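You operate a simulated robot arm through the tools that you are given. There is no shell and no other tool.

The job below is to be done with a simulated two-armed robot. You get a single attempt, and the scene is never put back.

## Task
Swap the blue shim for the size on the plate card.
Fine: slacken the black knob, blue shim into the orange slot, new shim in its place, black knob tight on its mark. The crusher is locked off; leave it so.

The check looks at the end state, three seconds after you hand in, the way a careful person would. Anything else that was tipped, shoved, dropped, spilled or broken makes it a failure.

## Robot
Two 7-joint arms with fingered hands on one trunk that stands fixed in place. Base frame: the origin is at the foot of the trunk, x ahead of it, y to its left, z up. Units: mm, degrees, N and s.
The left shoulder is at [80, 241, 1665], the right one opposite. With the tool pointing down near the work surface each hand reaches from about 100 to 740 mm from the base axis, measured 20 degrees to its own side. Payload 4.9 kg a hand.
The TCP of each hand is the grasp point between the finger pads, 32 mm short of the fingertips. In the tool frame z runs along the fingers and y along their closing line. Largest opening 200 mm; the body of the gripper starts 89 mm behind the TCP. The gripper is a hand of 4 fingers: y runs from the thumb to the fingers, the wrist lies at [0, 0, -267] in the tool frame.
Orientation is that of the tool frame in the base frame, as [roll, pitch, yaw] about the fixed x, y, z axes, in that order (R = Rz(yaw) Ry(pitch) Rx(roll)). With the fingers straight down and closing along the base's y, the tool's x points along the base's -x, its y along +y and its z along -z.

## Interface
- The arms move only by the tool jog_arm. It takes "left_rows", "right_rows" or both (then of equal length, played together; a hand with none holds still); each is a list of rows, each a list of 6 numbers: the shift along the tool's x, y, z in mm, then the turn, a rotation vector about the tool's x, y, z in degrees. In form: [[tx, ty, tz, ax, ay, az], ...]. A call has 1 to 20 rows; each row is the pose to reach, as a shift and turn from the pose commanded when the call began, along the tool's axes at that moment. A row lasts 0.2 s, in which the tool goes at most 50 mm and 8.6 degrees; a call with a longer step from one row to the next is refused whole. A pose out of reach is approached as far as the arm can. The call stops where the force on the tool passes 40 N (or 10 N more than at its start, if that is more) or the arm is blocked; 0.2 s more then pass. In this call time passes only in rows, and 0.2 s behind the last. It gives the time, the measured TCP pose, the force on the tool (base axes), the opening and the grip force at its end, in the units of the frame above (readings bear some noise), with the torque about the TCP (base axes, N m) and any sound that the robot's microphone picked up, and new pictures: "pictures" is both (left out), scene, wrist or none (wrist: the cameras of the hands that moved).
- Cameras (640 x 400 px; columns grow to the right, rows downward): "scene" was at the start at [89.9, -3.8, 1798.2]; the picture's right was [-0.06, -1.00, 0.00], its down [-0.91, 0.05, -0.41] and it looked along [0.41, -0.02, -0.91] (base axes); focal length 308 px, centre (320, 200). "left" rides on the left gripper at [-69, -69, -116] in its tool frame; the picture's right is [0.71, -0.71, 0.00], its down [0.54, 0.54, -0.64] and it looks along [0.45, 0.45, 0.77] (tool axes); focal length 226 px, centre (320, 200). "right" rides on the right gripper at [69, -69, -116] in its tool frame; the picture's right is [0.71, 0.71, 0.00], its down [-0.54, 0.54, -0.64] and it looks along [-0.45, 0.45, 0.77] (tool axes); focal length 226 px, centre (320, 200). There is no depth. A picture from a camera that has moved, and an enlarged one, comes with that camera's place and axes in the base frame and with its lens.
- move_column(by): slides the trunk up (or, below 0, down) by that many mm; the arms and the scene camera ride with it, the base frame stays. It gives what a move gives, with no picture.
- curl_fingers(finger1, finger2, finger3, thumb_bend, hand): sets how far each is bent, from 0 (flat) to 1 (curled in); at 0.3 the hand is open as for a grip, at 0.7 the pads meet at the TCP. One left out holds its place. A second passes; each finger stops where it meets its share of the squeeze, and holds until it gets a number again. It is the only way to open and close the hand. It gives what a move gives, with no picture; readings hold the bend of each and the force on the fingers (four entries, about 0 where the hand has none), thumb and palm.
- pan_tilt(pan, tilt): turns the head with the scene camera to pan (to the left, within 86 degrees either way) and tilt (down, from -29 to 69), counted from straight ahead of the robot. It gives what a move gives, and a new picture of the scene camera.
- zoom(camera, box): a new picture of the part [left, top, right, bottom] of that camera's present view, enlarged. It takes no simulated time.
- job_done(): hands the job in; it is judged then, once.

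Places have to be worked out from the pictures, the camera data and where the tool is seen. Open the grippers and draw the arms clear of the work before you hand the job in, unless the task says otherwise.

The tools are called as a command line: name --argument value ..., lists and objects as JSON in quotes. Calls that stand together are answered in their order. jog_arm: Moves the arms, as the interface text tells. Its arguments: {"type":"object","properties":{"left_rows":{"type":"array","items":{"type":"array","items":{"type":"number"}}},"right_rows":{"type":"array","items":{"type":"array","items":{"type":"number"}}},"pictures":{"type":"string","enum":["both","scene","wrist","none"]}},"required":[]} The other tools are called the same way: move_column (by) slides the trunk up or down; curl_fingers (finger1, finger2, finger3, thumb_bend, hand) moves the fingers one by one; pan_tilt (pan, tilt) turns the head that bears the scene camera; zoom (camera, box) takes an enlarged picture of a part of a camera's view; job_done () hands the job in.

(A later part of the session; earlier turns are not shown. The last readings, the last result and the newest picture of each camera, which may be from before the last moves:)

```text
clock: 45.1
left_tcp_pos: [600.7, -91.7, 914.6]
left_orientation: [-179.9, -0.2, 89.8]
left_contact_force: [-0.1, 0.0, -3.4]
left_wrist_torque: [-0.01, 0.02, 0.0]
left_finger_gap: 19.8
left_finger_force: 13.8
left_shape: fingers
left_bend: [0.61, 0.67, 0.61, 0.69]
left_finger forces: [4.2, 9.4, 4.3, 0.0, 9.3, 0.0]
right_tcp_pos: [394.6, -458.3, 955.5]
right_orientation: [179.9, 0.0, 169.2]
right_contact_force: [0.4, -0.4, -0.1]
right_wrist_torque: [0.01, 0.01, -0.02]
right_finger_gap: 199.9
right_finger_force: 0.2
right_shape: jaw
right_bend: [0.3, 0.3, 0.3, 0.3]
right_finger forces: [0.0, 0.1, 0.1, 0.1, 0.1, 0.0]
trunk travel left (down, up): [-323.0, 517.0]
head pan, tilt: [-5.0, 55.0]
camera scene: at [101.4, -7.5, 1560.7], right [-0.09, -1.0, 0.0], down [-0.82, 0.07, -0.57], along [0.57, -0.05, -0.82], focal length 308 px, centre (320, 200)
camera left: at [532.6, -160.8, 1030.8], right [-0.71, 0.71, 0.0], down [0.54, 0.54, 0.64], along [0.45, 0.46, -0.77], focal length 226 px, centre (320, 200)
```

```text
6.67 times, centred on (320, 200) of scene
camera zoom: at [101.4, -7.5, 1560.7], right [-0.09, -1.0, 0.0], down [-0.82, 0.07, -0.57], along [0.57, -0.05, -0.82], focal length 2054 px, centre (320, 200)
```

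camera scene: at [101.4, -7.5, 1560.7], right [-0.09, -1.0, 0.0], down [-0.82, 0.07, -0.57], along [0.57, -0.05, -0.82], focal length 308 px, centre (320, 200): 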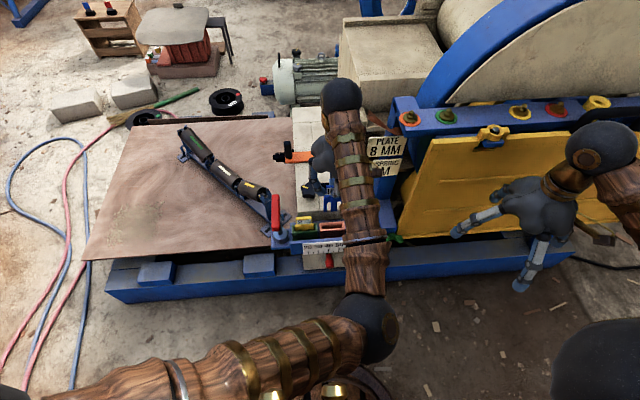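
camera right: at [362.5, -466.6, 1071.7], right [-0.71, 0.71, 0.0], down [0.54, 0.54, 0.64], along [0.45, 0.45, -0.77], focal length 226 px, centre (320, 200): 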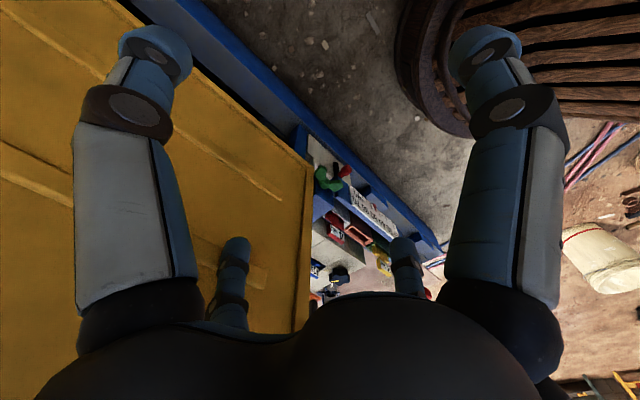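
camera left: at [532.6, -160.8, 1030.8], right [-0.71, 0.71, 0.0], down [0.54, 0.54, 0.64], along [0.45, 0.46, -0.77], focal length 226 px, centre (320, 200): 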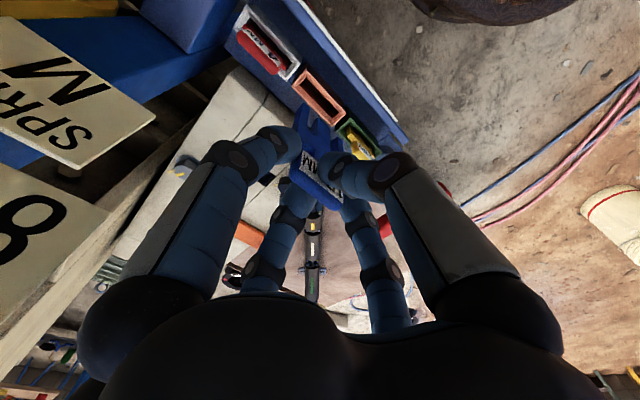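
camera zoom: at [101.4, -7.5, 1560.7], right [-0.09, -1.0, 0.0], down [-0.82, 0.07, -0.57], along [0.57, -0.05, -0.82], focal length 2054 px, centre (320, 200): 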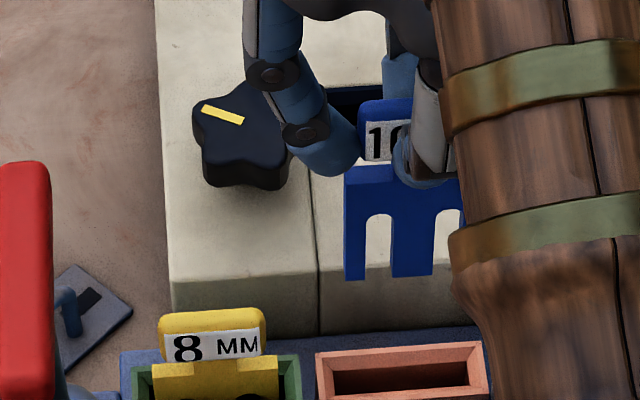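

I take a tighter zoom on the prongs for a precise fix.

zoom --camera "left" --box '[296, 95, 352, 145]'

```text
8.00 times, centred on (324, 120) of left
camera zoom: at [532.6, -160.8, 1030.8], right [-0.71, 0.71, 0.0], down [0.54, 0.54, 0.64], along [0.45, 0.46, -0.77], focal length 1808 px, centre (288, 840)
```

zoom: 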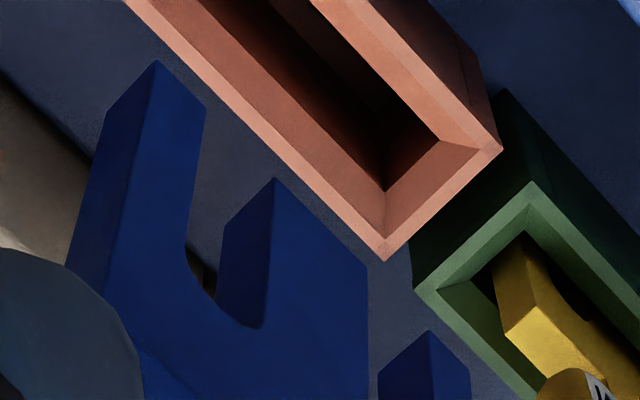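

The shim centre appears almost over the slot centre (≈(600.3,-91) vs (599.9,-92)). I lower 45 mm and re-check with the prongs nearer to the rim.

jog_arm --left_rows '[[0, 0, 15, 0, 0, 0], [0, 0, 30, 0, 0, 0], [0, 0, 45, 0, 0, 0]]' --pictures "wrist"

zoom --camera "left" --box '[280, 80, 376, 140]'

zoom --camera "scene" --box '[290, 180, 370, 240]'

```text
clock: 45.9
left_tcp_pos: [599.1, -89.3, 869.4]
left_orientation: [-179.8, -0.3, 89.9]
left_contact_force: [0.0, 0.9, -4.4]
left_wrist_torque: [-0.04, -0.02, -0.01]
left_finger_gap: 20.0
left_finger_force: 13.6
left_shape: fingers
left_bend: [0.61, 0.67, 0.61, 0.69]
left_finger forces: [4.3, 9.3, 4.2, 0.0, 9.2, 0.0]
right_tcp_pos: [396.2, -456.7, 956.1]
right_orientation: [-180.0, -0.1, 169.2]
right_contact_force: [0.1, 0.3, -0.1]
right_wrist_torque: [0.04, 0.0, -0.02]
right_finger_gap: 199.9
right_finger_force: 0.0
right_shape: jaw
right_bend: [0.3, 0.3, 0.3, 0.3]
right_finger forces: [0.0, 0.1, 0.1, 0.1, 0.0, 0.0]
trunk travel left (down, up): [-323.0, 517.0]
head pan, tilt: [-5.0, 55.0]
camera left: at [532.8, -159.2, 984.9], right [-0.71, 0.71, 0.0], down [0.54, 0.54, 0.64], along [0.45, 0.46, -0.77], focal length 226 px, centre (320, 200)
```

left: 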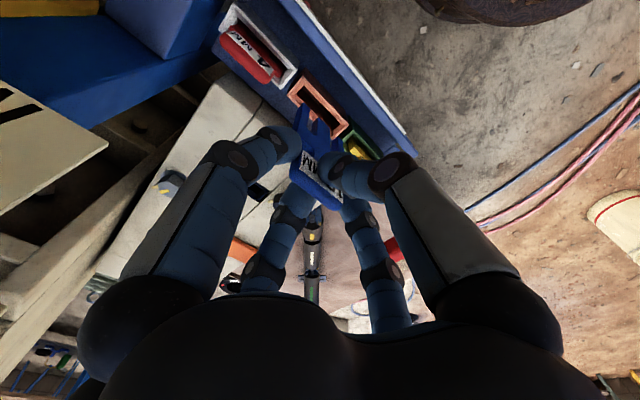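

```text
6.67 times, centred on (328, 110) of left
camera zoom: at [532.8, -159.2, 984.9], right [-0.71, 0.71, 0.0], down [0.54, 0.54, 0.64], along [0.45, 0.46, -0.77], focal length 1507 px, centre (267, 800)
```

zoom: 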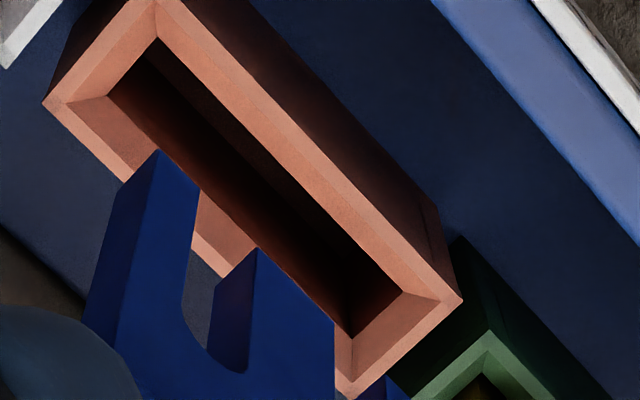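

```text
6.67 times, centred on (330, 210) of scene
camera zoom: at [103.0, -6.4, 1560.7], right [-0.09, -1.0, 0.0], down [-0.82, 0.07, -0.57], along [0.57, -0.05, -0.82], focal length 2054 px, centre (253, 133)
```

zoom: 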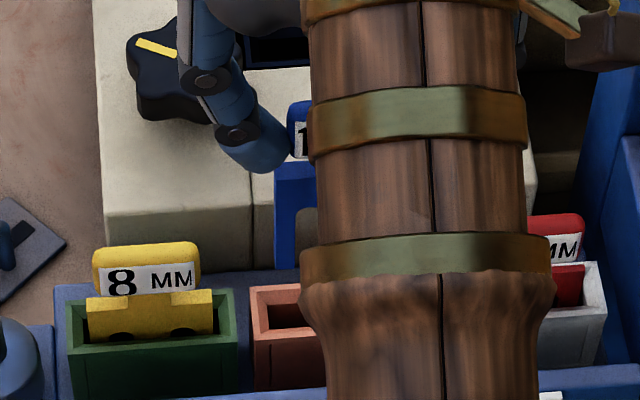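

Triangulation fixes the prong bottoms at TCP−127 mm. Shim centre ≈(600,-90.1), slot centre ≈(601.2,-92.4): I correct by (+1,-2.3) and lower 38 mm to just above the rim.

jog_arm --left_rows '[[-2.3, 1, 12, 0, 0, 0], [-2.3, 1, 25, 0, 0, 0], [-2.3, 1, 38, 0, 0, 0]]' --pictures "wrist"

zoom --camera "left" --box '[280, 70, 376, 150]'

```text
clock: 46.7
left_tcp_pos: [602.4, -90.9, 831.6]
left_orientation: [-179.8, -0.2, 89.9]
left_contact_force: [0.2, 0.1, -3.4]
left_wrist_torque: [-0.03, 0.02, 0.0]
left_finger_gap: 20.1
left_finger_force: 13.8
left_shape: fingers
left_bend: [0.61, 0.67, 0.61, 0.69]
left_finger forces: [4.2, 9.3, 4.4, 0.0, 9.1, 0.0]
right_tcp_pos: [396.0, -456.1, 956.7]
right_orientation: [180.0, -0.1, 169.1]
right_contact_force: [-0.3, 0.6, -0.3]
right_wrist_torque: [0.02, 0.0, -0.04]
right_finger_gap: 200.2
right_finger_force: 0.2
right_shape: jaw
right_bend: [0.3, 0.3, 0.3, 0.3]
right_finger forces: [0.0, 0.0, 0.0, 0.1, 0.0, 0.1]
trunk travel left (down, up): [-323.0, 517.0]
head pan, tilt: [-5.0, 55.0]
camera left: at [534.1, -160.8, 947.0], right [-0.71, 0.71, 0.0], down [0.54, 0.54, 0.64], along [0.45, 0.46, -0.77], focal length 226 px, centre (320, 200)
```

left: 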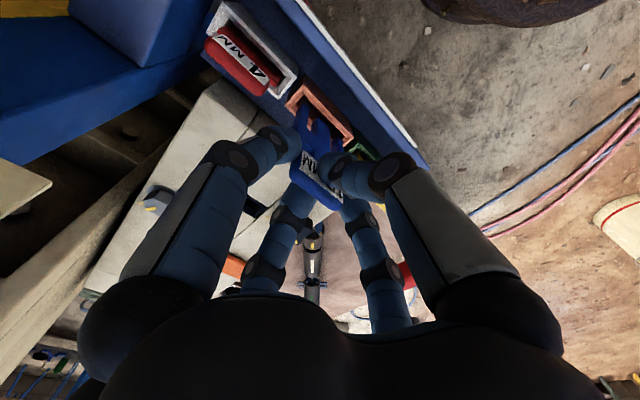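

```text
5.00 times, centred on (328, 110) of left
camera zoom: at [534.1, -160.8, 947.0], right [-0.71, 0.71, 0.0], down [0.54, 0.54, 0.64], along [0.45, 0.46, -0.77], focal length 1130 px, centre (280, 650)
```

zoom: 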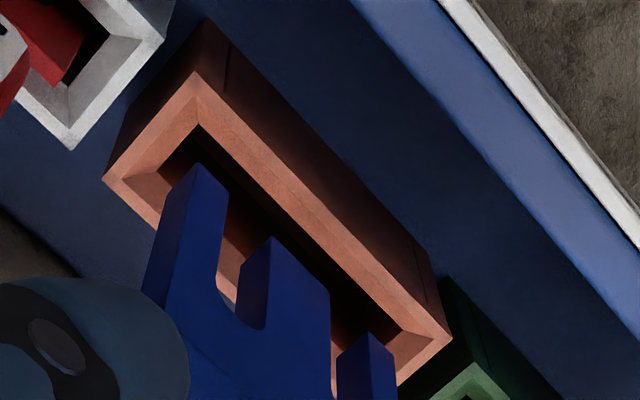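

The prongs now sit inside the slot opening with ~5 mm margins all round. I lower 40 mm into the slot.

jog_arm --left_rows '[[0, 0, 8, 0, 0, 0], [0, 0, 16, 0, 0, 0], [0, 0, 24, 0, 0, 0], [0, 0, 32, 0, 0, 0], [0, 0, 40, 0, 0, 0]]' --pictures "wrist"

zoom --camera "left" --box '[280, 70, 376, 150]'

```text
clock: 47.9
left_tcp_pos: [600.8, -91.8, 791.6]
left_orientation: [-179.8, -0.3, 90.0]
left_contact_force: [0.2, 0.1, -2.9]
left_wrist_torque: [0.01, -0.01, 0.01]
left_finger_gap: 20.2
left_finger_force: 13.5
left_shape: fingers
left_bend: [0.61, 0.67, 0.61, 0.69]
left_finger forces: [4.3, 9.3, 4.2, 0.1, 9.1, 0.0]
right_tcp_pos: [395.7, -458.2, 955.7]
right_orientation: [-180.0, -0.1, 169.2]
right_contact_force: [0.3, -0.8, 0.2]
right_wrist_torque: [-0.01, -0.01, -0.01]
right_finger_gap: 200.0
right_finger_force: 0.0
right_shape: jaw
right_bend: [0.3, 0.3, 0.3, 0.3]
right_finger forces: [0.1, 0.0, 0.0, 0.0, 0.0, 0.0]
trunk travel left (down, up): [-323.0, 517.0]
head pan, tilt: [-5.0, 55.0]
camera left: at [533.8, -161.4, 907.6], right [-0.71, 0.71, 0.0], down [0.54, 0.54, 0.64], along [0.45, 0.46, -0.77], focal length 226 px, centre (320, 200)
```

left: 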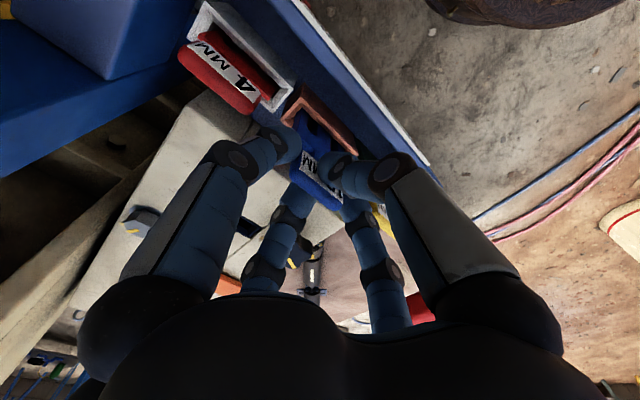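

```text
5.00 times, centred on (328, 110) of left
camera zoom: at [533.8, -161.4, 907.6], right [-0.71, 0.71, 0.0], down [0.54, 0.54, 0.64], along [0.45, 0.46, -0.77], focal length 1130 px, centre (280, 650)
```

zoom: 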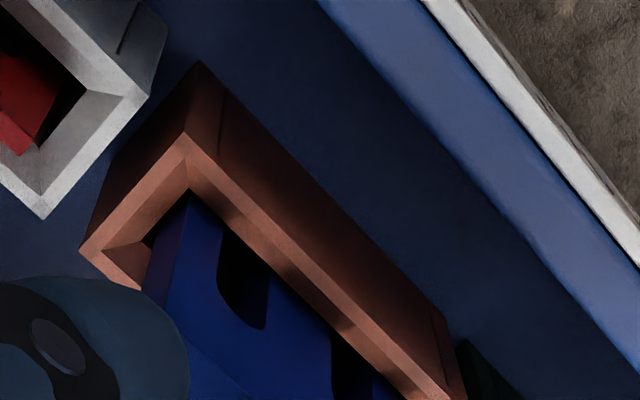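

The shim is entering the slot with no side force. I lower another 12 mm, then creep to the floor.

jog_arm --left_rows '[[0, 0, 4, 0, 0, 0], [0, 0, 8, 0, 0, 0], [0, 0, 11, 0, 0, 0]]' --pictures "none"

```text
clock: 48.7
left_tcp_pos: [601.5, -91.8, 780.9]
left_orientation: [-179.8, 0.0, 89.9]
left_contact_force: [-0.1, -1.0, -2.1]
left_wrist_torque: [-0.01, -0.02, -0.01]
left_finger_gap: 20.1
left_finger_force: 13.6
left_shape: fingers
left_bend: [0.61, 0.67, 0.61, 0.69]
left_finger forces: [4.3, 9.2, 4.3, 0.1, 9.0, 0.0]
right_tcp_pos: [395.7, -457.0, 955.7]
right_orientation: [180.0, -0.1, 169.2]
right_contact_force: [0.0, 0.1, 0.8]
right_wrist_torque: [0.02, -0.01, 0.02]
right_finger_gap: 200.0
right_finger_force: 0.1
right_shape: jaw
right_bend: [0.3, 0.3, 0.3, 0.3]
right_finger forces: [0.0, 0.1, 0.0, 0.0, 0.0, 0.1]
trunk travel left (down, up): [-323.0, 517.0]
head pan, tilt: [-5.0, 55.0]
```

Still only the shim's weight is felt at z≈781; I creep down in 2 mm steps.

jog_arm --left_rows '[[0, 0, 2, 0, 0, 0], [0, 0, 4, 0, 0, 0], [0, 0, 5, 0, 0, 0]]' --pictures "none"

zoom --camera "left" --box '[180, 20, 420, 240]'

```text
clock: 49.5
left_tcp_pos: [602.7, -91.2, 775.9]
left_orientation: [-179.9, 0.0, 89.8]
left_contact_force: [0.8, -1.2, -3.4]
left_wrist_torque: [-0.01, -0.02, 0.01]
left_finger_gap: 20.0
left_finger_force: 13.5
left_shape: fingers
left_bend: [0.61, 0.67, 0.61, 0.69]
left_finger forces: [4.3, 9.3, 4.3, 0.0, 9.2, 0.1]
right_tcp_pos: [396.2, -457.3, 955.2]
right_orientation: [180.0, -0.1, 169.3]
right_contact_force: [0.2, 0.1, -0.7]
right_wrist_torque: [0.01, -0.04, 0.0]
right_finger_gap: 199.8
right_finger_force: 0.0
right_shape: jaw
right_bend: [0.3, 0.3, 0.3, 0.3]
right_finger forces: [0.0, 0.1, 0.1, 0.0, 0.1, 0.1]
trunk travel left (down, up): [-323.0, 517.0]
head pan, tilt: [-5.0, 55.0]
```

```text
1.82 times, centred on (300, 130) of left
camera zoom: at [533.5, -161.6, 892.2], right [-0.7, 0.71, 0.0], down [0.55, 0.54, 0.64], along [0.45, 0.46, -0.77], focal length 411 px, centre (356, 327)
```

zoom: 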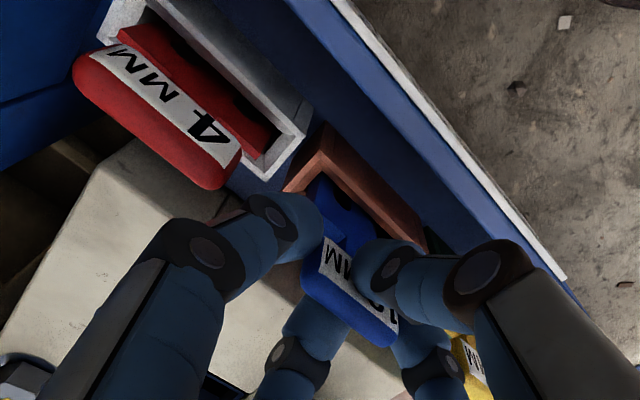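

No floor contact yet and the red tab stays clear of finger1. I keep creeping down.

jog_arm --left_rows '[[0, 0, 2, 0, 0, 0], [0, 0, 4, 0, 0, 0], [0, 0, 6, 0, 0, 0]]' --pictures "none"

```text
clock: 50.3
left_tcp_pos: [601.6, -92.9, 771.2]
left_orientation: [-179.7, -0.1, 89.9]
left_contact_force: [0.0, 0.0, -3.6]
left_wrist_torque: [0.03, 0.03, 0.0]
left_finger_gap: 20.0
left_finger_force: 13.8
left_shape: fingers
left_bend: [0.61, 0.67, 0.61, 0.69]
left_finger forces: [4.3, 9.2, 4.4, 0.1, 9.2, 0.0]
right_tcp_pos: [397.1, -456.1, 956.5]
right_orientation: [180.0, -0.1, 169.2]
right_contact_force: [-0.9, 0.1, -0.5]
right_wrist_torque: [0.0, -0.02, 0.0]
right_finger_gap: 199.7
right_finger_force: 0.1
right_shape: jaw
right_bend: [0.3, 0.3, 0.3, 0.3]
right_finger forces: [0.1, 0.0, 0.0, 0.1, 0.0, 0.0]
trunk travel left (down, up): [-323.0, 517.0]
head pan, tilt: [-5.0, 55.0]
```

Still hanging free at z≈770; I creep further in 2 mm steps.

jog_arm --left_rows '[[0, 0, 2, 0, 0, 0], [0, 0, 4, 0, 0, 0]]' --pictures "none"

```text
clock: 50.9
left_tcp_pos: [601.2, -90.8, 768.1]
left_orientation: [-180.0, -0.1, 89.9]
left_contact_force: [0.4, 0.3, 6.6]
left_wrist_torque: [0.02, 0.0, 0.02]
left_finger_gap: 19.9
left_finger_force: 14.7
left_shape: fingers
left_bend: [0.61, 0.67, 0.61, 0.69]
left_finger forces: [4.4, 10.6, 4.8, 0.0, 10.8, 0.1]
right_tcp_pos: [394.9, -457.3, 955.7]
right_orientation: [-180.0, 0.0, 169.2]
right_contact_force: [0.1, -0.2, 0.7]
right_wrist_torque: [0.0, -0.01, 0.02]
right_finger_gap: 199.9
right_finger_force: 0.1
right_shape: jaw
right_bend: [0.3, 0.3, 0.3, 0.3]
right_finger forces: [0.0, 0.0, 0.1, 0.0, 0.1, 0.0]
trunk travel left (down, up): [-323.0, 517.0]
head pan, tilt: [-5.0, 55.0]
```

The floor is reached (contact +6.6 N at z≈768). I release gently: ends first, then the pinch, only a little so neighbours aren't touched.

curl_fingers --hand "left" --finger1 0.59 --finger3 0.59

curl_fingers --hand "left" --finger2 0.62 --thumb_bend 0.63

zoom --camera "left" --box '[180, 20, 420, 240]'

```text
clock: 51.9
left_tcp_pos: [600.8, -91.3, 767.9]
left_orientation: [-179.9, -0.1, 89.8]
left_contact_force: [0.0, -0.1, 8.2]
left_wrist_torque: [0.02, -0.03, -0.01]
left_finger_gap: 24.0
left_finger_force: 12.9
left_shape: fingers
left_bend: [0.59, 0.66, 0.59, 0.69]
left_finger forces: [0.1, 12.4, 0.1, 0.1, 12.6, 0.0]
right_tcp_pos: [396.0, -457.9, 956.6]
right_orientation: [180.0, 0.0, 169.2]
right_contact_force: [0.0, 0.1, -0.2]
right_wrist_torque: [-0.01, 0.01, -0.01]
right_finger_gap: 199.8
right_finger_force: 0.1
right_shape: jaw
right_bend: [0.3, 0.3, 0.3, 0.3]
right_finger forces: [0.0, 0.0, 0.0, 0.0, 0.0, 0.1]
trunk travel left (down, up): [-323.0, 517.0]
head pan, tilt: [-5.0, 55.0]
```

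```text
clock: 52.9
left_tcp_pos: [601.4, -91.1, 766.5]
left_orientation: [-179.9, -0.2, 90.0]
left_contact_force: [-0.2, 0.5, 0.2]
left_wrist_torque: [0.0, 0.01, -0.01]
left_finger_gap: 30.1
left_finger_force: 0.1
left_shape: fingers
left_bend: [0.59, 0.62, 0.59, 0.63]
left_finger forces: [0.0, 0.0, 0.0, 0.0, 0.1, 0.0]
right_tcp_pos: [396.9, -457.7, 957.2]
right_orientation: [-180.0, -0.1, 169.2]
right_contact_force: [0.0, -0.4, 0.5]
right_wrist_torque: [0.03, 0.02, 0.01]
right_finger_gap: 199.9
right_finger_force: 0.1
right_shape: jaw
right_bend: [0.3, 0.3, 0.3, 0.3]
right_finger forces: [0.0, 0.1, 0.1, 0.0, 0.0, 0.1]
trunk travel left (down, up): [-323.0, 517.0]
head pan, tilt: [-5.0, 55.0]
```

```text
1.82 times, centred on (300, 130) of left
camera zoom: at [533.6, -161.1, 882.6], right [-0.71, 0.71, 0.0], down [0.54, 0.54, 0.64], along [0.45, 0.46, -0.77], focal length 411 px, centre (356, 327)
```

zoom: 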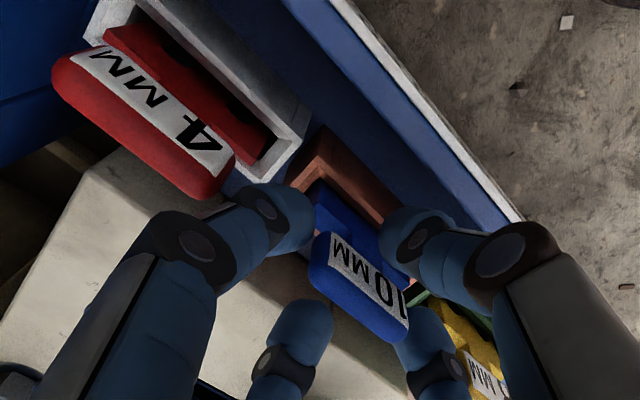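

The blue shim stands free in the orange slot. I lift the hand straight up.

jog_arm --left_rows '[[0, 0, -8, 0, 0, 0], [0, 0, -18, 0, 0, 0], [0, 0, -35, 0, 0, 0], [0, 0, -60, 0, 0, 0], [0, 0, -90, 0, 0, 0], [0, 0, -115, 0, 0, 0]]' --pictures "both"

zoom --camera "left" --box '[240, 40, 432, 160]'

```text
clock: 54.3
left_tcp_pos: [600.2, -93.6, 880.5]
left_orientation: [-179.8, -0.3, 89.9]
left_contact_force: [0.1, 0.5, 0.4]
left_wrist_torque: [-0.01, 0.01, 0.02]
left_finger_gap: 30.0
left_finger_force: 0.0
left_shape: fingers
left_bend: [0.59, 0.62, 0.59, 0.63]
left_finger forces: [0.0, 0.0, 0.0, 0.0, 0.1, 0.0]
right_tcp_pos: [395.9, -456.8, 955.7]
right_orientation: [179.8, 0.0, 169.3]
right_contact_force: [0.1, 0.4, 0.4]
right_wrist_torque: [0.01, 0.01, -0.02]
right_finger_gap: 200.0
right_finger_force: 0.0
right_shape: jaw
right_bend: [0.3, 0.3, 0.3, 0.3]
right_finger forces: [0.0, 0.1, 0.1, 0.0, 0.0, 0.0]
trunk travel left (down, up): [-323.0, 517.0]
head pan, tilt: [-5.0, 55.0]
camera scene: at [101.5, -7.6, 1560.6], right [-0.09, -1.0, 0.0], down [-0.82, 0.07, -0.57], along [0.57, -0.05, -0.82], focal length 308 px, centre (320, 200)
camera left: at [532.6, -163.1, 995.6], right [-0.71, 0.71, 0.0], down [0.55, 0.54, 0.64], along [0.45, 0.46, -0.77], focal length 226 px, centre (320, 200)
```

scene: 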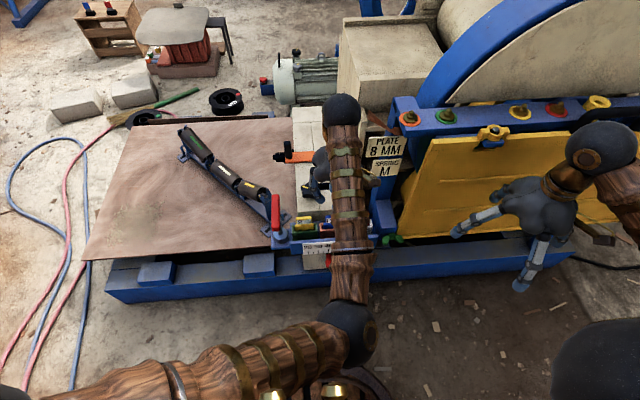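
left: 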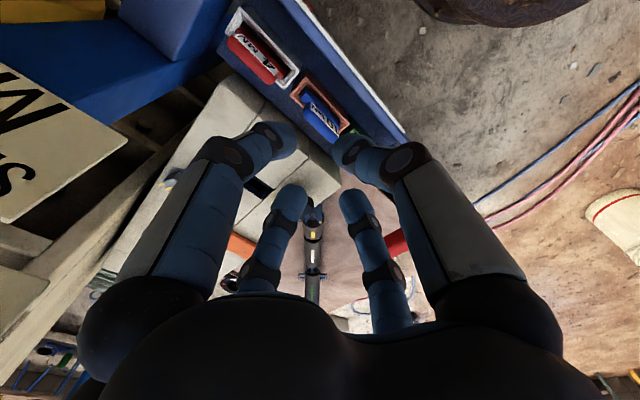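

```text
3.33 times, centred on (336, 100) of left
camera zoom: at [532.6, -163.1, 995.6], right [-0.71, 0.71, 0.0], down [0.55, 0.54, 0.64], along [0.45, 0.46, -0.77], focal length 754 px, centre (267, 533)
```

zoom: 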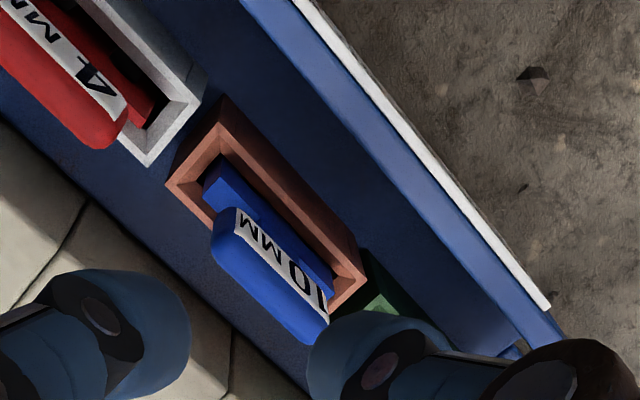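

The blue shim sits properly in the orange slot. I move the hand sideways to above the yellow shim in the green slot (≈(601,-2.5)), staying high to check the red lever nearby.

jog_arm --left_rows '[[30, 0, 0, 0, 0, 0], [60, 0, 0, 0, 0, 0], [91, 0, 0, 0, 0, 0]]' --pictures "both"

zoom --camera "left" --box '[260, 40, 420, 160]'

zoom --camera "scene" --box '[250, 180, 350, 250]'

```text
clock: 55.1
left_tcp_pos: [600.9, 1.3, 881.1]
left_orientation: [-179.7, -0.1, 89.9]
left_contact_force: [-0.5, -0.4, 0.1]
left_wrist_torque: [0.0, 0.02, 0.02]
left_finger_gap: 30.1
left_finger_force: 0.1
left_shape: fingers
left_bend: [0.59, 0.62, 0.59, 0.63]
left_finger forces: [0.1, 0.0, 0.0, 0.1, 0.0, 0.1]
right_tcp_pos: [397.3, -456.2, 957.3]
right_orientation: [180.0, -0.1, 169.2]
right_contact_force: [0.5, 0.2, 0.4]
right_wrist_torque: [-0.03, -0.01, 0.01]
right_finger_gap: 199.9
right_finger_force: 0.1
right_shape: jaw
right_bend: [0.3, 0.3, 0.3, 0.3]
right_finger forces: [0.0, 0.0, 0.1, 0.1, 0.1, 0.1]
trunk travel left (down, up): [-323.0, 517.0]
head pan, tilt: [-5.0, 55.0]
camera scene: at [102.5, -5.8, 1560.7], right [-0.09, -1.0, 0.0], down [-0.82, 0.07, -0.57], along [0.57, -0.05, -0.82], focal length 308 px, centre (320, 200)
camera left: at [533.6, -68.8, 997.1], right [-0.71, 0.71, 0.0], down [0.54, 0.54, 0.64], along [0.45, 0.46, -0.77], focal length 226 px, centre (320, 200)
```

scene: 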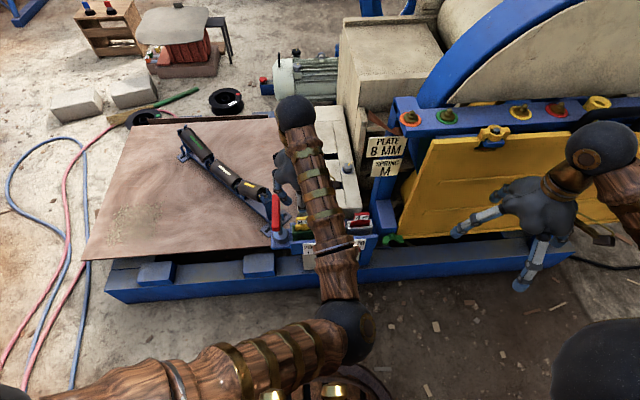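
left: 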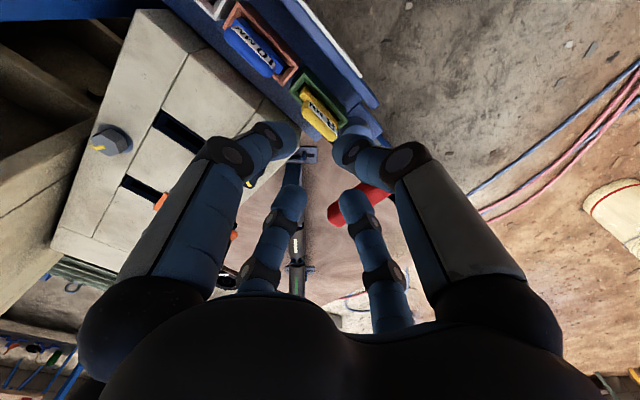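

```text
3.33 times, centred on (340, 100) of left
camera zoom: at [533.6, -68.8, 997.1], right [-0.71, 0.71, 0.0], down [0.54, 0.54, 0.64], along [0.45, 0.46, -0.77], focal length 754 px, centre (253, 533)
```

zoom: 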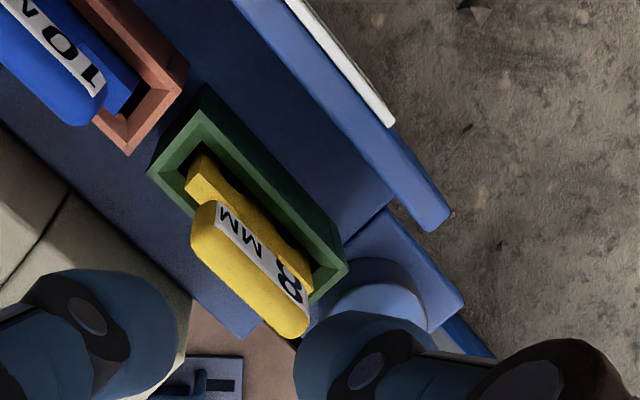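

```text
5.71 times, centred on (300, 215) of scene
camera zoom: at [102.5, -5.8, 1560.7], right [-0.09, -1.0, 0.0], down [-0.82, 0.07, -0.57], along [0.57, -0.05, -0.82], focal length 1760 px, centre (434, 114)
```

zoom: 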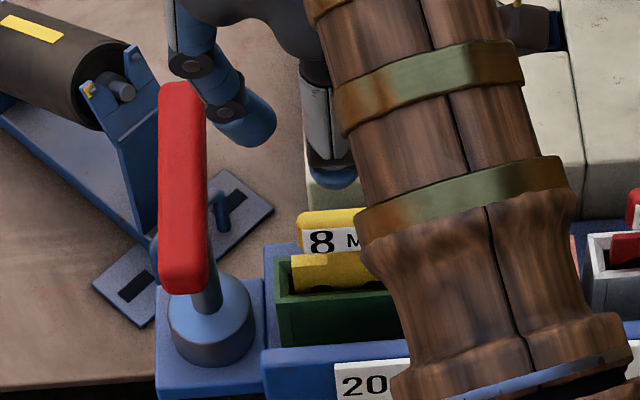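

The red lever handle runs from ≈(557,83,775) to (654,79,804), 24 mm thick – finger3 would come close to it on a vertical approach. I test how far finger3 folds away when flat (in free air, tips at z≈837, above the lever).

curl_fingers --hand "left" --finger3 0.1

zoom --camera "left" --box '[0, 0, 640, 400]'

zoom --camera "scene" --box '[220, 100, 380, 220]'

```text
clock: 56.1
left_tcp_pos: [600.5, -0.5, 881.0]
left_orientation: [-179.9, -0.1, 89.9]
left_contact_force: [0.2, 0.5, 0.0]
left_wrist_torque: [0.01, -0.02, 0.0]
left_finger_gap: 29.9
left_finger_force: 0.0
left_shape: fingers
left_bend: [0.59, 0.62, 0.1, 0.63]
left_finger forces: [0.0, 0.1, 0.0, 0.0, 0.1, 0.1]
right_tcp_pos: [396.4, -456.9, 956.7]
right_orientation: [-180.0, 0.0, 169.2]
right_contact_force: [-0.7, 0.5, 1.5]
right_wrist_torque: [0.03, 0.0, 0.01]
right_finger_gap: 200.1
right_finger_force: 0.2
right_shape: jaw
right_bend: [0.3, 0.3, 0.3, 0.3]
right_finger forces: [0.0, 0.1, 0.0, 0.1, 0.1, 0.1]
trunk travel left (down, up): [-323.0, 517.0]
head pan, tilt: [-5.0, 55.0]
```

```text
1.00 times, centred on (320, 200) of left (not enlarged: the box is as wide or as high as the picture)
camera zoom: at [533.5, -69.8, 997.1], right [-0.71, 0.71, 0.0], down [0.54, 0.54, 0.64], along [0.45, 0.46, -0.77], focal length 226 px, centre (320, 200)
```

zoom: 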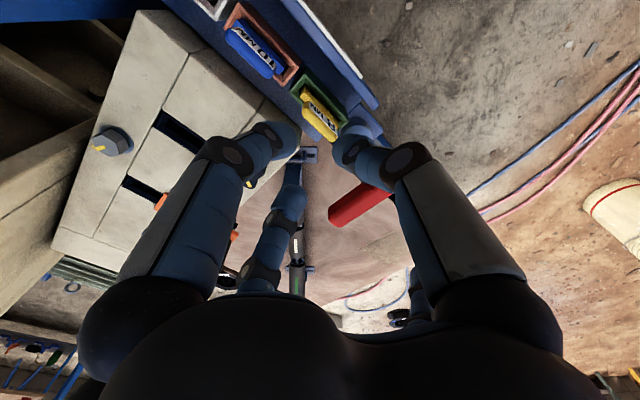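

```text
3.33 times, centred on (300, 160) of scene
camera zoom: at [102.2, -6.7, 1560.7], right [-0.09, -1.0, 0.0], down [-0.82, 0.07, -0.57], along [0.57, -0.05, -0.82], focal length 1027 px, centre (387, 333)
```

zoom: 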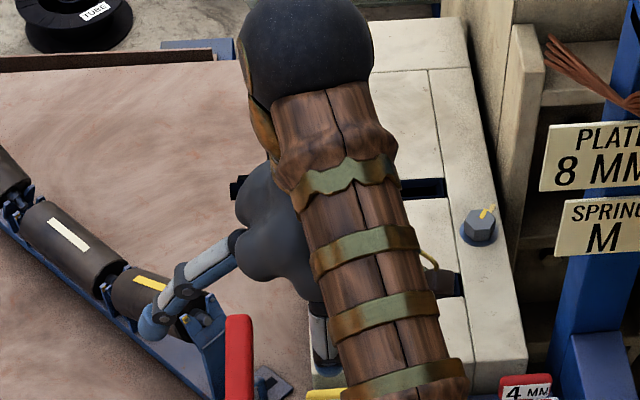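

Finger3 at 0.1 swings out to r≈143 at TCP height; fully flat it should pass over the lever. The roller table is far lower (z≈450), so I flatten it completely and check.

curl_fingers --hand "left" --finger3 0.0

zoom --camera "scene" --box '[220, 100, 380, 220]'

zoom --camera "left" --box '[270, 60, 398, 160]'

```text
clock: 57.1
left_tcp_pos: [600.9, -0.5, 882.2]
left_orientation: [-179.9, -0.2, 89.8]
left_contact_force: [0.3, -0.5, -0.1]
left_wrist_torque: [-0.03, -0.04, -0.02]
left_finger_gap: 29.9
left_finger_force: 0.1
left_shape: fingers
left_bend: [0.59, 0.62, 0.01, 0.63]
left_finger forces: [0.1, 0.0, 0.1, 0.0, 0.0, 0.1]
right_tcp_pos: [395.5, -457.4, 956.0]
right_orientation: [180.0, -0.1, 169.2]
right_contact_force: [0.0, 0.5, -0.8]
right_wrist_torque: [-0.03, 0.04, 0.01]
right_finger_gap: 199.8
right_finger_force: 0.1
right_shape: jaw
right_bend: [0.3, 0.3, 0.3, 0.3]
right_finger forces: [0.0, 0.0, 0.0, 0.0, 0.0, 0.0]
trunk travel left (down, up): [-323.0, 517.0]
head pan, tilt: [-5.0, 55.0]
```

```text
3.33 times, centred on (300, 160) of scene
camera zoom: at [102.2, -6.8, 1560.7], right [-0.09, -1.0, 0.0], down [-0.82, 0.07, -0.57], along [0.57, -0.05, -0.82], focal length 1027 px, centre (387, 333)
```

zoom: 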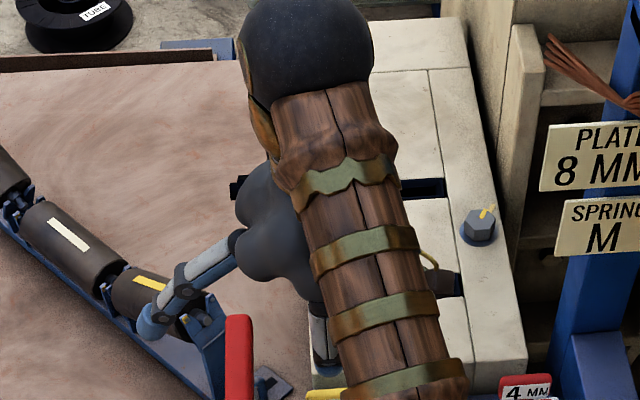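

```text
4.00 times, centred on (334, 110) of left
camera zoom: at [533.5, -69.9, 997.1], right [-0.71, 0.71, 0.0], down [0.54, 0.54, 0.64], along [0.45, 0.46, -0.77], focal length 904 px, centre (264, 560)
```

zoom: 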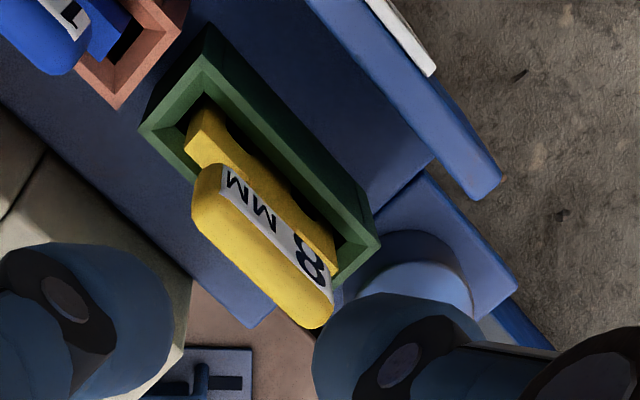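

Flat finger3 leaves the lever ~20 mm clear when descending. Yellow tab centre ≈(601.1,-3.3) vs hand axis (602.5,-0.9). I widen thumb/finger2 slightly, shift (-1.4,-2.4) and descend partway, to z≈800.

curl_fingers --hand "left" --finger1 0.57 --finger2 0.6 --thumb_bend 0.6

jog_arm --left_rows '[[-2.4, -1.4, 20, 0, 0, 0], [-2.4, -1.4, 40, 0, 0, 0], [-2.4, -1.4, 60, 0, 0, 0], [-2.4, -1.4, 80, 0, 0, 0]]' --pictures "both"

zoom --camera "left" --box '[220, 60, 420, 220]'

zoom --camera "scene" --box '[220, 140, 340, 240]'

```text
clock: 58.1
left_tcp_pos: [601.0, -0.2, 880.9]
left_orientation: [-180.0, -0.3, 89.9]
left_contact_force: [0.0, 0.4, 0.4]
left_wrist_torque: [-0.03, 0.05, 0.01]
left_finger_gap: 40.3
left_finger_force: 0.0
left_shape: fingers
left_bend: [0.56, 0.6, 0.01, 0.6]
left_finger forces: [0.1, 0.0, 0.0, 0.0, 0.1, 0.0]
right_tcp_pos: [394.8, -457.4, 956.3]
right_orientation: [179.9, -0.1, 169.2]
right_contact_force: [0.1, -0.6, 0.3]
right_wrist_torque: [-0.02, -0.01, -0.01]
right_finger_gap: 200.1
right_finger_force: 0.1
right_shape: jaw
right_bend: [0.3, 0.3, 0.3, 0.3]
right_finger forces: [0.1, 0.0, 0.0, 0.0, 0.1, 0.0]
trunk travel left (down, up): [-323.0, 517.0]
head pan, tilt: [-5.0, 55.0]
```

```text
clock: 59.1
left_tcp_pos: [598.1, -2.5, 801.5]
left_orientation: [-179.8, -0.1, 89.9]
left_contact_force: [-0.2, 0.7, 1.1]
left_wrist_torque: [0.02, -0.02, 0.02]
left_finger_gap: 40.6
left_finger_force: 0.0
left_shape: fingers
left_bend: [0.56, 0.6, 0.01, 0.6]
left_finger forces: [0.0, 0.0, 0.1, 0.0, 0.0, 0.1]
right_tcp_pos: [396.2, -457.0, 956.8]
right_orientation: [180.0, 0.0, 169.2]
right_contact_force: [-0.1, -0.3, 0.7]
right_wrist_torque: [0.0, -0.03, 0.0]
right_finger_gap: 200.0
right_finger_force: 0.1
right_shape: jaw
right_bend: [0.3, 0.3, 0.3, 0.3]
right_finger forces: [0.0, 0.0, 0.0, 0.0, 0.0, 0.0]
trunk travel left (down, up): [-323.0, 517.0]
head pan, tilt: [-5.0, 55.0]
camera scene: at [102.6, -6.2, 1560.7], right [-0.09, -1.0, 0.0], down [-0.82, 0.07, -0.57], along [0.57, -0.05, -0.82], focal length 308 px, centre (320, 200)
camera left: at [531.4, -72.3, 916.5], right [-0.71, 0.71, 0.0], down [0.54, 0.54, 0.64], along [0.45, 0.46, -0.77], focal length 226 px, centre (320, 200)
```

scene: 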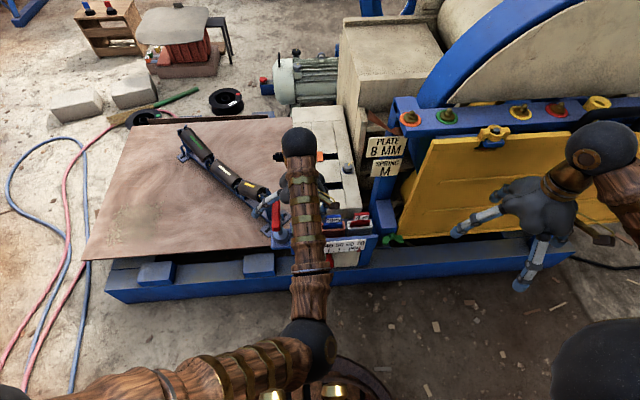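
left: 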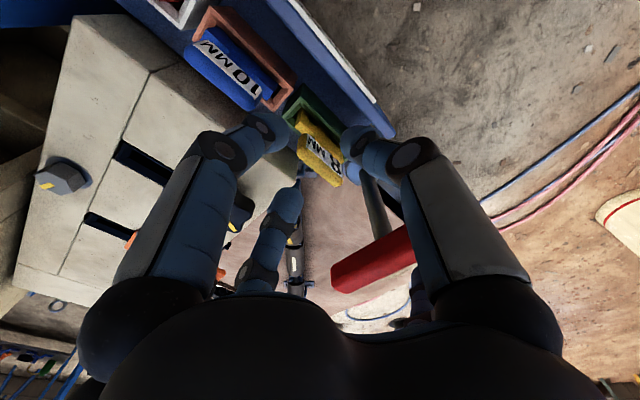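

```text
2.50 times, centred on (320, 140) of left
camera zoom: at [531.4, -72.3, 916.5], right [-0.71, 0.71, 0.0], down [0.54, 0.54, 0.64], along [0.45, 0.46, -0.77], focal length 565 px, centre (320, 350)
```

zoom: 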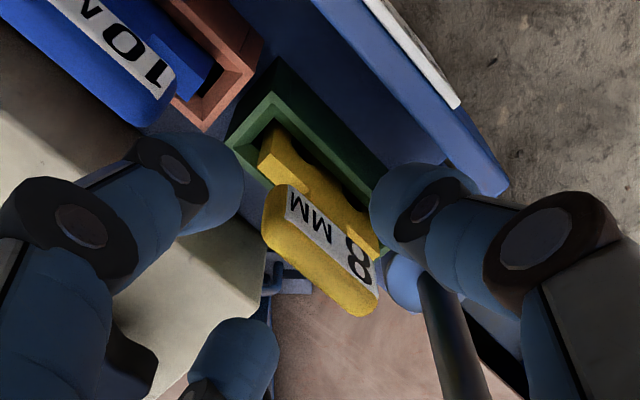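

```text
4.00 times, centred on (280, 190) of scene
camera zoom: at [102.6, -6.2, 1560.7], right [-0.09, -1.0, 0.0], down [-0.82, 0.07, -0.57], along [0.57, -0.05, -0.82], focal length 1232 px, centre (480, 240)
```

zoom: 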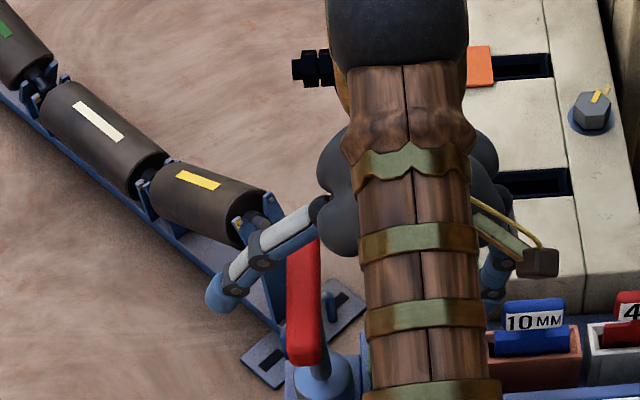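

Alignment is good: tab top centre ≈(599.8,-2.9) vs hand axis (600.4,-3.3), and finger3 passes above the lever. I descend 20 mm, watching forces.

jog_arm --left_rows '[[0, 0, 7, 0, 0, 0], [0, 0, 14, 0, 0, 0], [0, 0, 20, 0, 0, 0]]' --pictures "wrist"

zoom --camera "scene" --box '[220, 140, 340, 240]'

zoom --camera "left" --box '[300, 150, 480, 330]'

```text
clock: 59.9
left_tcp_pos: [599.4, -2.9, 781.1]
left_orientation: [-179.9, -0.3, 89.9]
left_contact_force: [-0.4, -0.4, 0.4]
left_wrist_torque: [0.02, 0.02, -0.01]
left_finger_gap: 40.3
left_finger_force: 0.0
left_shape: fingers
left_bend: [0.56, 0.6, 0.01, 0.6]
left_finger forces: [0.0, 0.1, 0.0, 0.0, 0.1, 0.1]
right_tcp_pos: [395.9, -457.5, 955.1]
right_orientation: [-179.9, 0.0, 169.1]
right_contact_force: [-0.3, -0.6, 0.0]
right_wrist_torque: [0.0, 0.02, -0.01]
right_finger_gap: 199.9
right_finger_force: 0.0
right_shape: jaw
right_bend: [0.3, 0.3, 0.3, 0.3]
right_finger forces: [0.0, 0.0, 0.1, 0.0, 0.1, 0.0]
trunk travel left (down, up): [-323.0, 517.0]
head pan, tilt: [-5.0, 55.0]
camera left: at [531.9, -72.6, 897.6], right [-0.71, 0.71, 0.0], down [0.54, 0.54, 0.64], along [0.45, 0.46, -0.77], focal length 226 px, centre (320, 200)
```

left: 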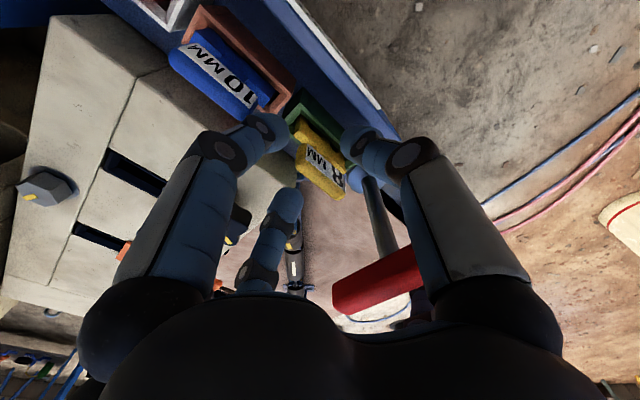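

```text
4.00 times, centred on (280, 190) of scene
camera zoom: at [102.2, -6.8, 1560.7], right [-0.09, -1.0, 0.0], down [-0.82, 0.07, -0.57], along [0.57, -0.05, -0.82], focal length 1232 px, centre (480, 240)
```

zoom: 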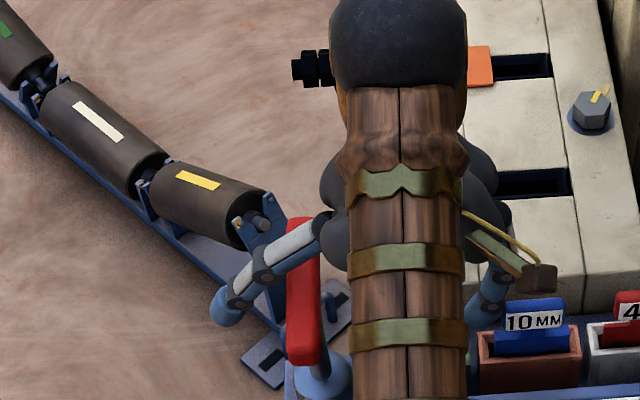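

```text
2.22 times, centred on (390, 240) of left
camera zoom: at [531.9, -72.6, 897.6], right [-0.71, 0.71, 0.0], down [0.54, 0.54, 0.64], along [0.45, 0.46, -0.77], focal length 502 px, centre (164, 111)
```

zoom: 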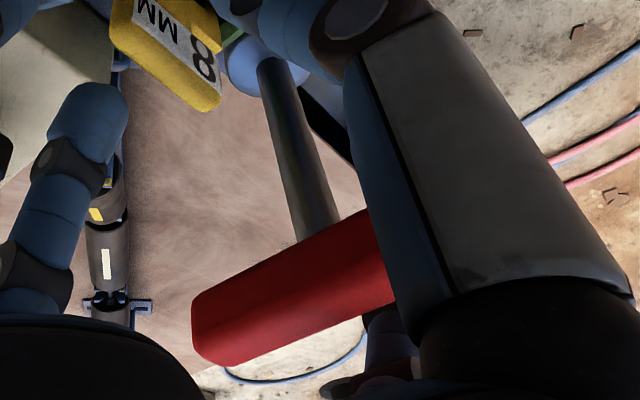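

No contact; finger3 bridges over the lever. I descend the last 13 mm.

jog_arm --left_rows '[[0, 0, 5, 0, 0, 0], [0, 0, 9, 0, 0, 0], [0, 0, 13, 0, 0, 0]]' --pictures "wrist"

zoom --camera "left" --box '[220, 60, 420, 220]'

```text
clock: 60.7
left_tcp_pos: [598.4, -2.4, 769.5]
left_orientation: [-179.9, -0.1, 89.9]
left_contact_force: [0.2, 0.3, 0.2]
left_wrist_torque: [-0.05, 0.02, -0.04]
left_finger_gap: 39.1
left_finger_force: 0.8
left_shape: fingers
left_bend: [0.57, 0.6, 0.01, 0.6]
left_finger forces: [1.3, 0.1, 0.0, 0.1, 0.1, 0.0]
right_tcp_pos: [396.4, -457.8, 957.8]
right_orientation: [180.0, 0.0, 169.2]
right_contact_force: [0.5, 0.1, -0.6]
right_wrist_torque: [-0.03, 0.0, -0.01]
right_finger_gap: 200.1
right_finger_force: 0.0
right_shape: jaw
right_bend: [0.3, 0.3, 0.3, 0.3]
right_finger forces: [0.1, 0.0, 0.1, 0.0, 0.0, 0.1]
trunk travel left (down, up): [-323.0, 517.0]
head pan, tilt: [-5.0, 55.0]
camera left: at [530.8, -72.1, 885.6], right [-0.71, 0.71, 0.0], down [0.54, 0.54, 0.64], along [0.45, 0.46, -0.77], focal length 226 px, centre (320, 200)
```

left: 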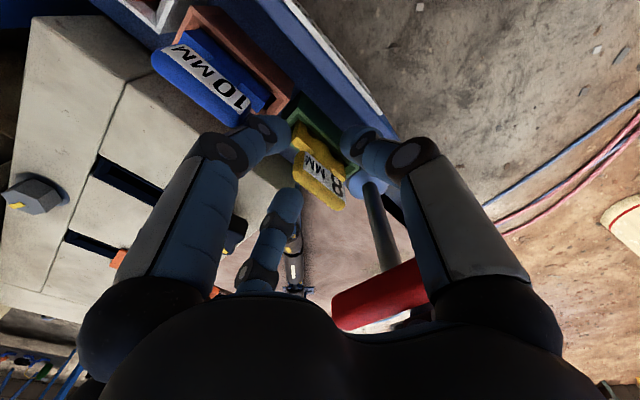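

```text
2.50 times, centred on (320, 140) of left
camera zoom: at [530.8, -72.1, 885.6], right [-0.71, 0.71, 0.0], down [0.54, 0.54, 0.64], along [0.45, 0.46, -0.77], focal length 565 px, centre (320, 350)
```

zoom: 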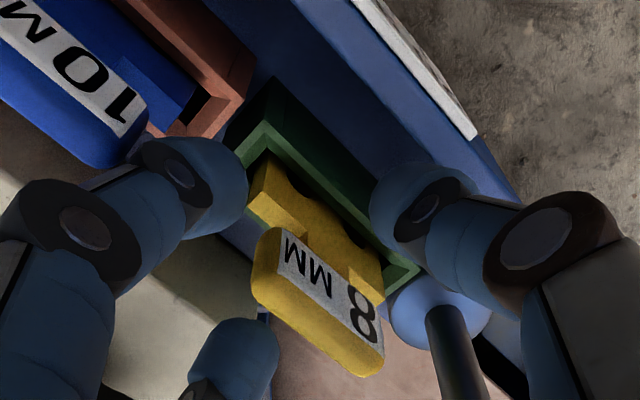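

Finger1 feels 1.3 N – its outside is brushing the blue tab's end. I curl it inward slightly to come off it, then check.

curl_fingers --hand "left" --finger1 0.6

zoom --camera "left" --box '[150, 40, 390, 220]'

```text
clock: 61.7
left_tcp_pos: [596.8, -4.4, 770.1]
left_orientation: [-179.9, 0.0, 90.0]
left_contact_force: [0.0, 0.6, -0.4]
left_wrist_torque: [-0.01, 0.0, -0.02]
left_finger_gap: 33.2
left_finger_force: 0.0
left_shape: fingers
left_bend: [0.6, 0.6, 0.01, 0.6]
left_finger forces: [0.0, 0.0, 0.0, 0.0, 0.0, 0.1]
right_tcp_pos: [395.1, -458.2, 956.1]
right_orientation: [-179.9, 0.0, 169.2]
right_contact_force: [-0.1, -0.8, -0.1]
right_wrist_torque: [-0.03, 0.01, -0.01]
right_finger_gap: 200.2
right_finger_force: 0.1
right_shape: jaw
right_bend: [0.3, 0.3, 0.3, 0.3]
right_finger forces: [0.0, 0.0, 0.0, 0.0, 0.0, 0.1]
trunk travel left (down, up): [-323.0, 517.0]
head pan, tilt: [-5.0, 55.0]
```

```text
2.22 times, centred on (270, 130) of left
camera zoom: at [530.8, -72.3, 885.5], right [-0.71, 0.71, 0.0], down [0.54, 0.54, 0.64], along [0.45, 0.46, -0.77], focal length 502 px, centre (431, 356)
```

zoom: 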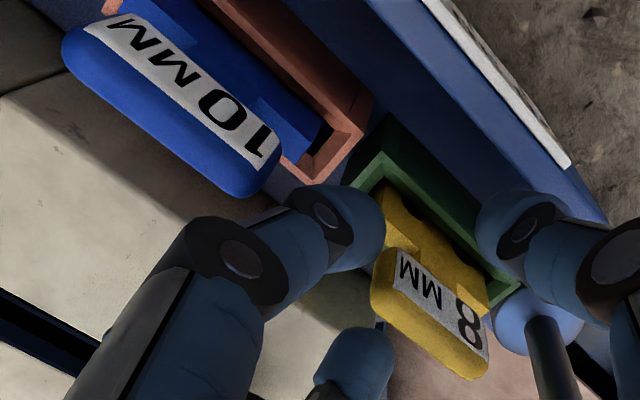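

All clear. I pinch the yellow tab with thumb and finger2.

curl_fingers --hand "left" --finger2 0.75 --thumb_bend 0.75

zoom --camera "left" --box '[220, 60, 420, 220]'

```text
clock: 62.7
left_tcp_pos: [600.0, -2.7, 769.3]
left_orientation: [-179.8, -0.2, 89.9]
left_contact_force: [0.0, 0.1, 1.2]
left_wrist_torque: [-0.01, -0.03, 0.01]
left_finger_gap: 21.8
left_finger_force: 9.3
left_shape: fingers
left_bend: [0.6, 0.67, 0.01, 0.69]
left_finger forces: [0.1, 9.5, 0.1, 0.1, 9.3, 0.0]
right_tcp_pos: [395.8, -457.9, 956.6]
right_orientation: [180.0, 0.0, 169.2]
right_contact_force: [0.3, -0.8, -0.5]
right_wrist_torque: [0.02, 0.04, 0.03]
right_finger_gap: 200.1
right_finger_force: 0.2
right_shape: jaw
right_bend: [0.3, 0.3, 0.3, 0.3]
right_finger forces: [0.1, 0.1, 0.1, 0.1, 0.0, 0.0]
trunk travel left (down, up): [-323.0, 517.0]
head pan, tilt: [-5.0, 55.0]
```

```text
2.50 times, centred on (320, 140) of left
camera zoom: at [530.9, -72.3, 885.4], right [-0.71, 0.71, 0.0], down [0.54, 0.54, 0.64], along [0.45, 0.46, -0.77], focal length 565 px, centre (320, 350)
```

zoom: 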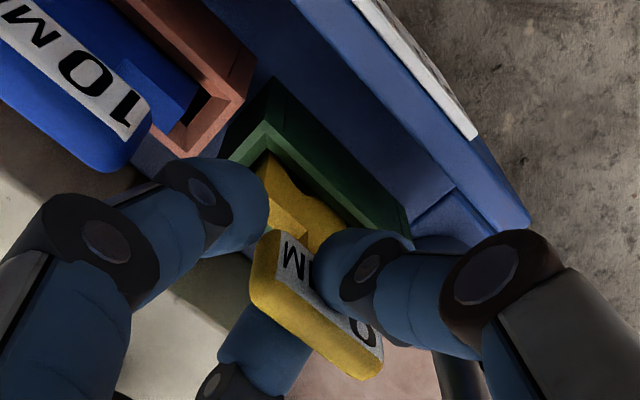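

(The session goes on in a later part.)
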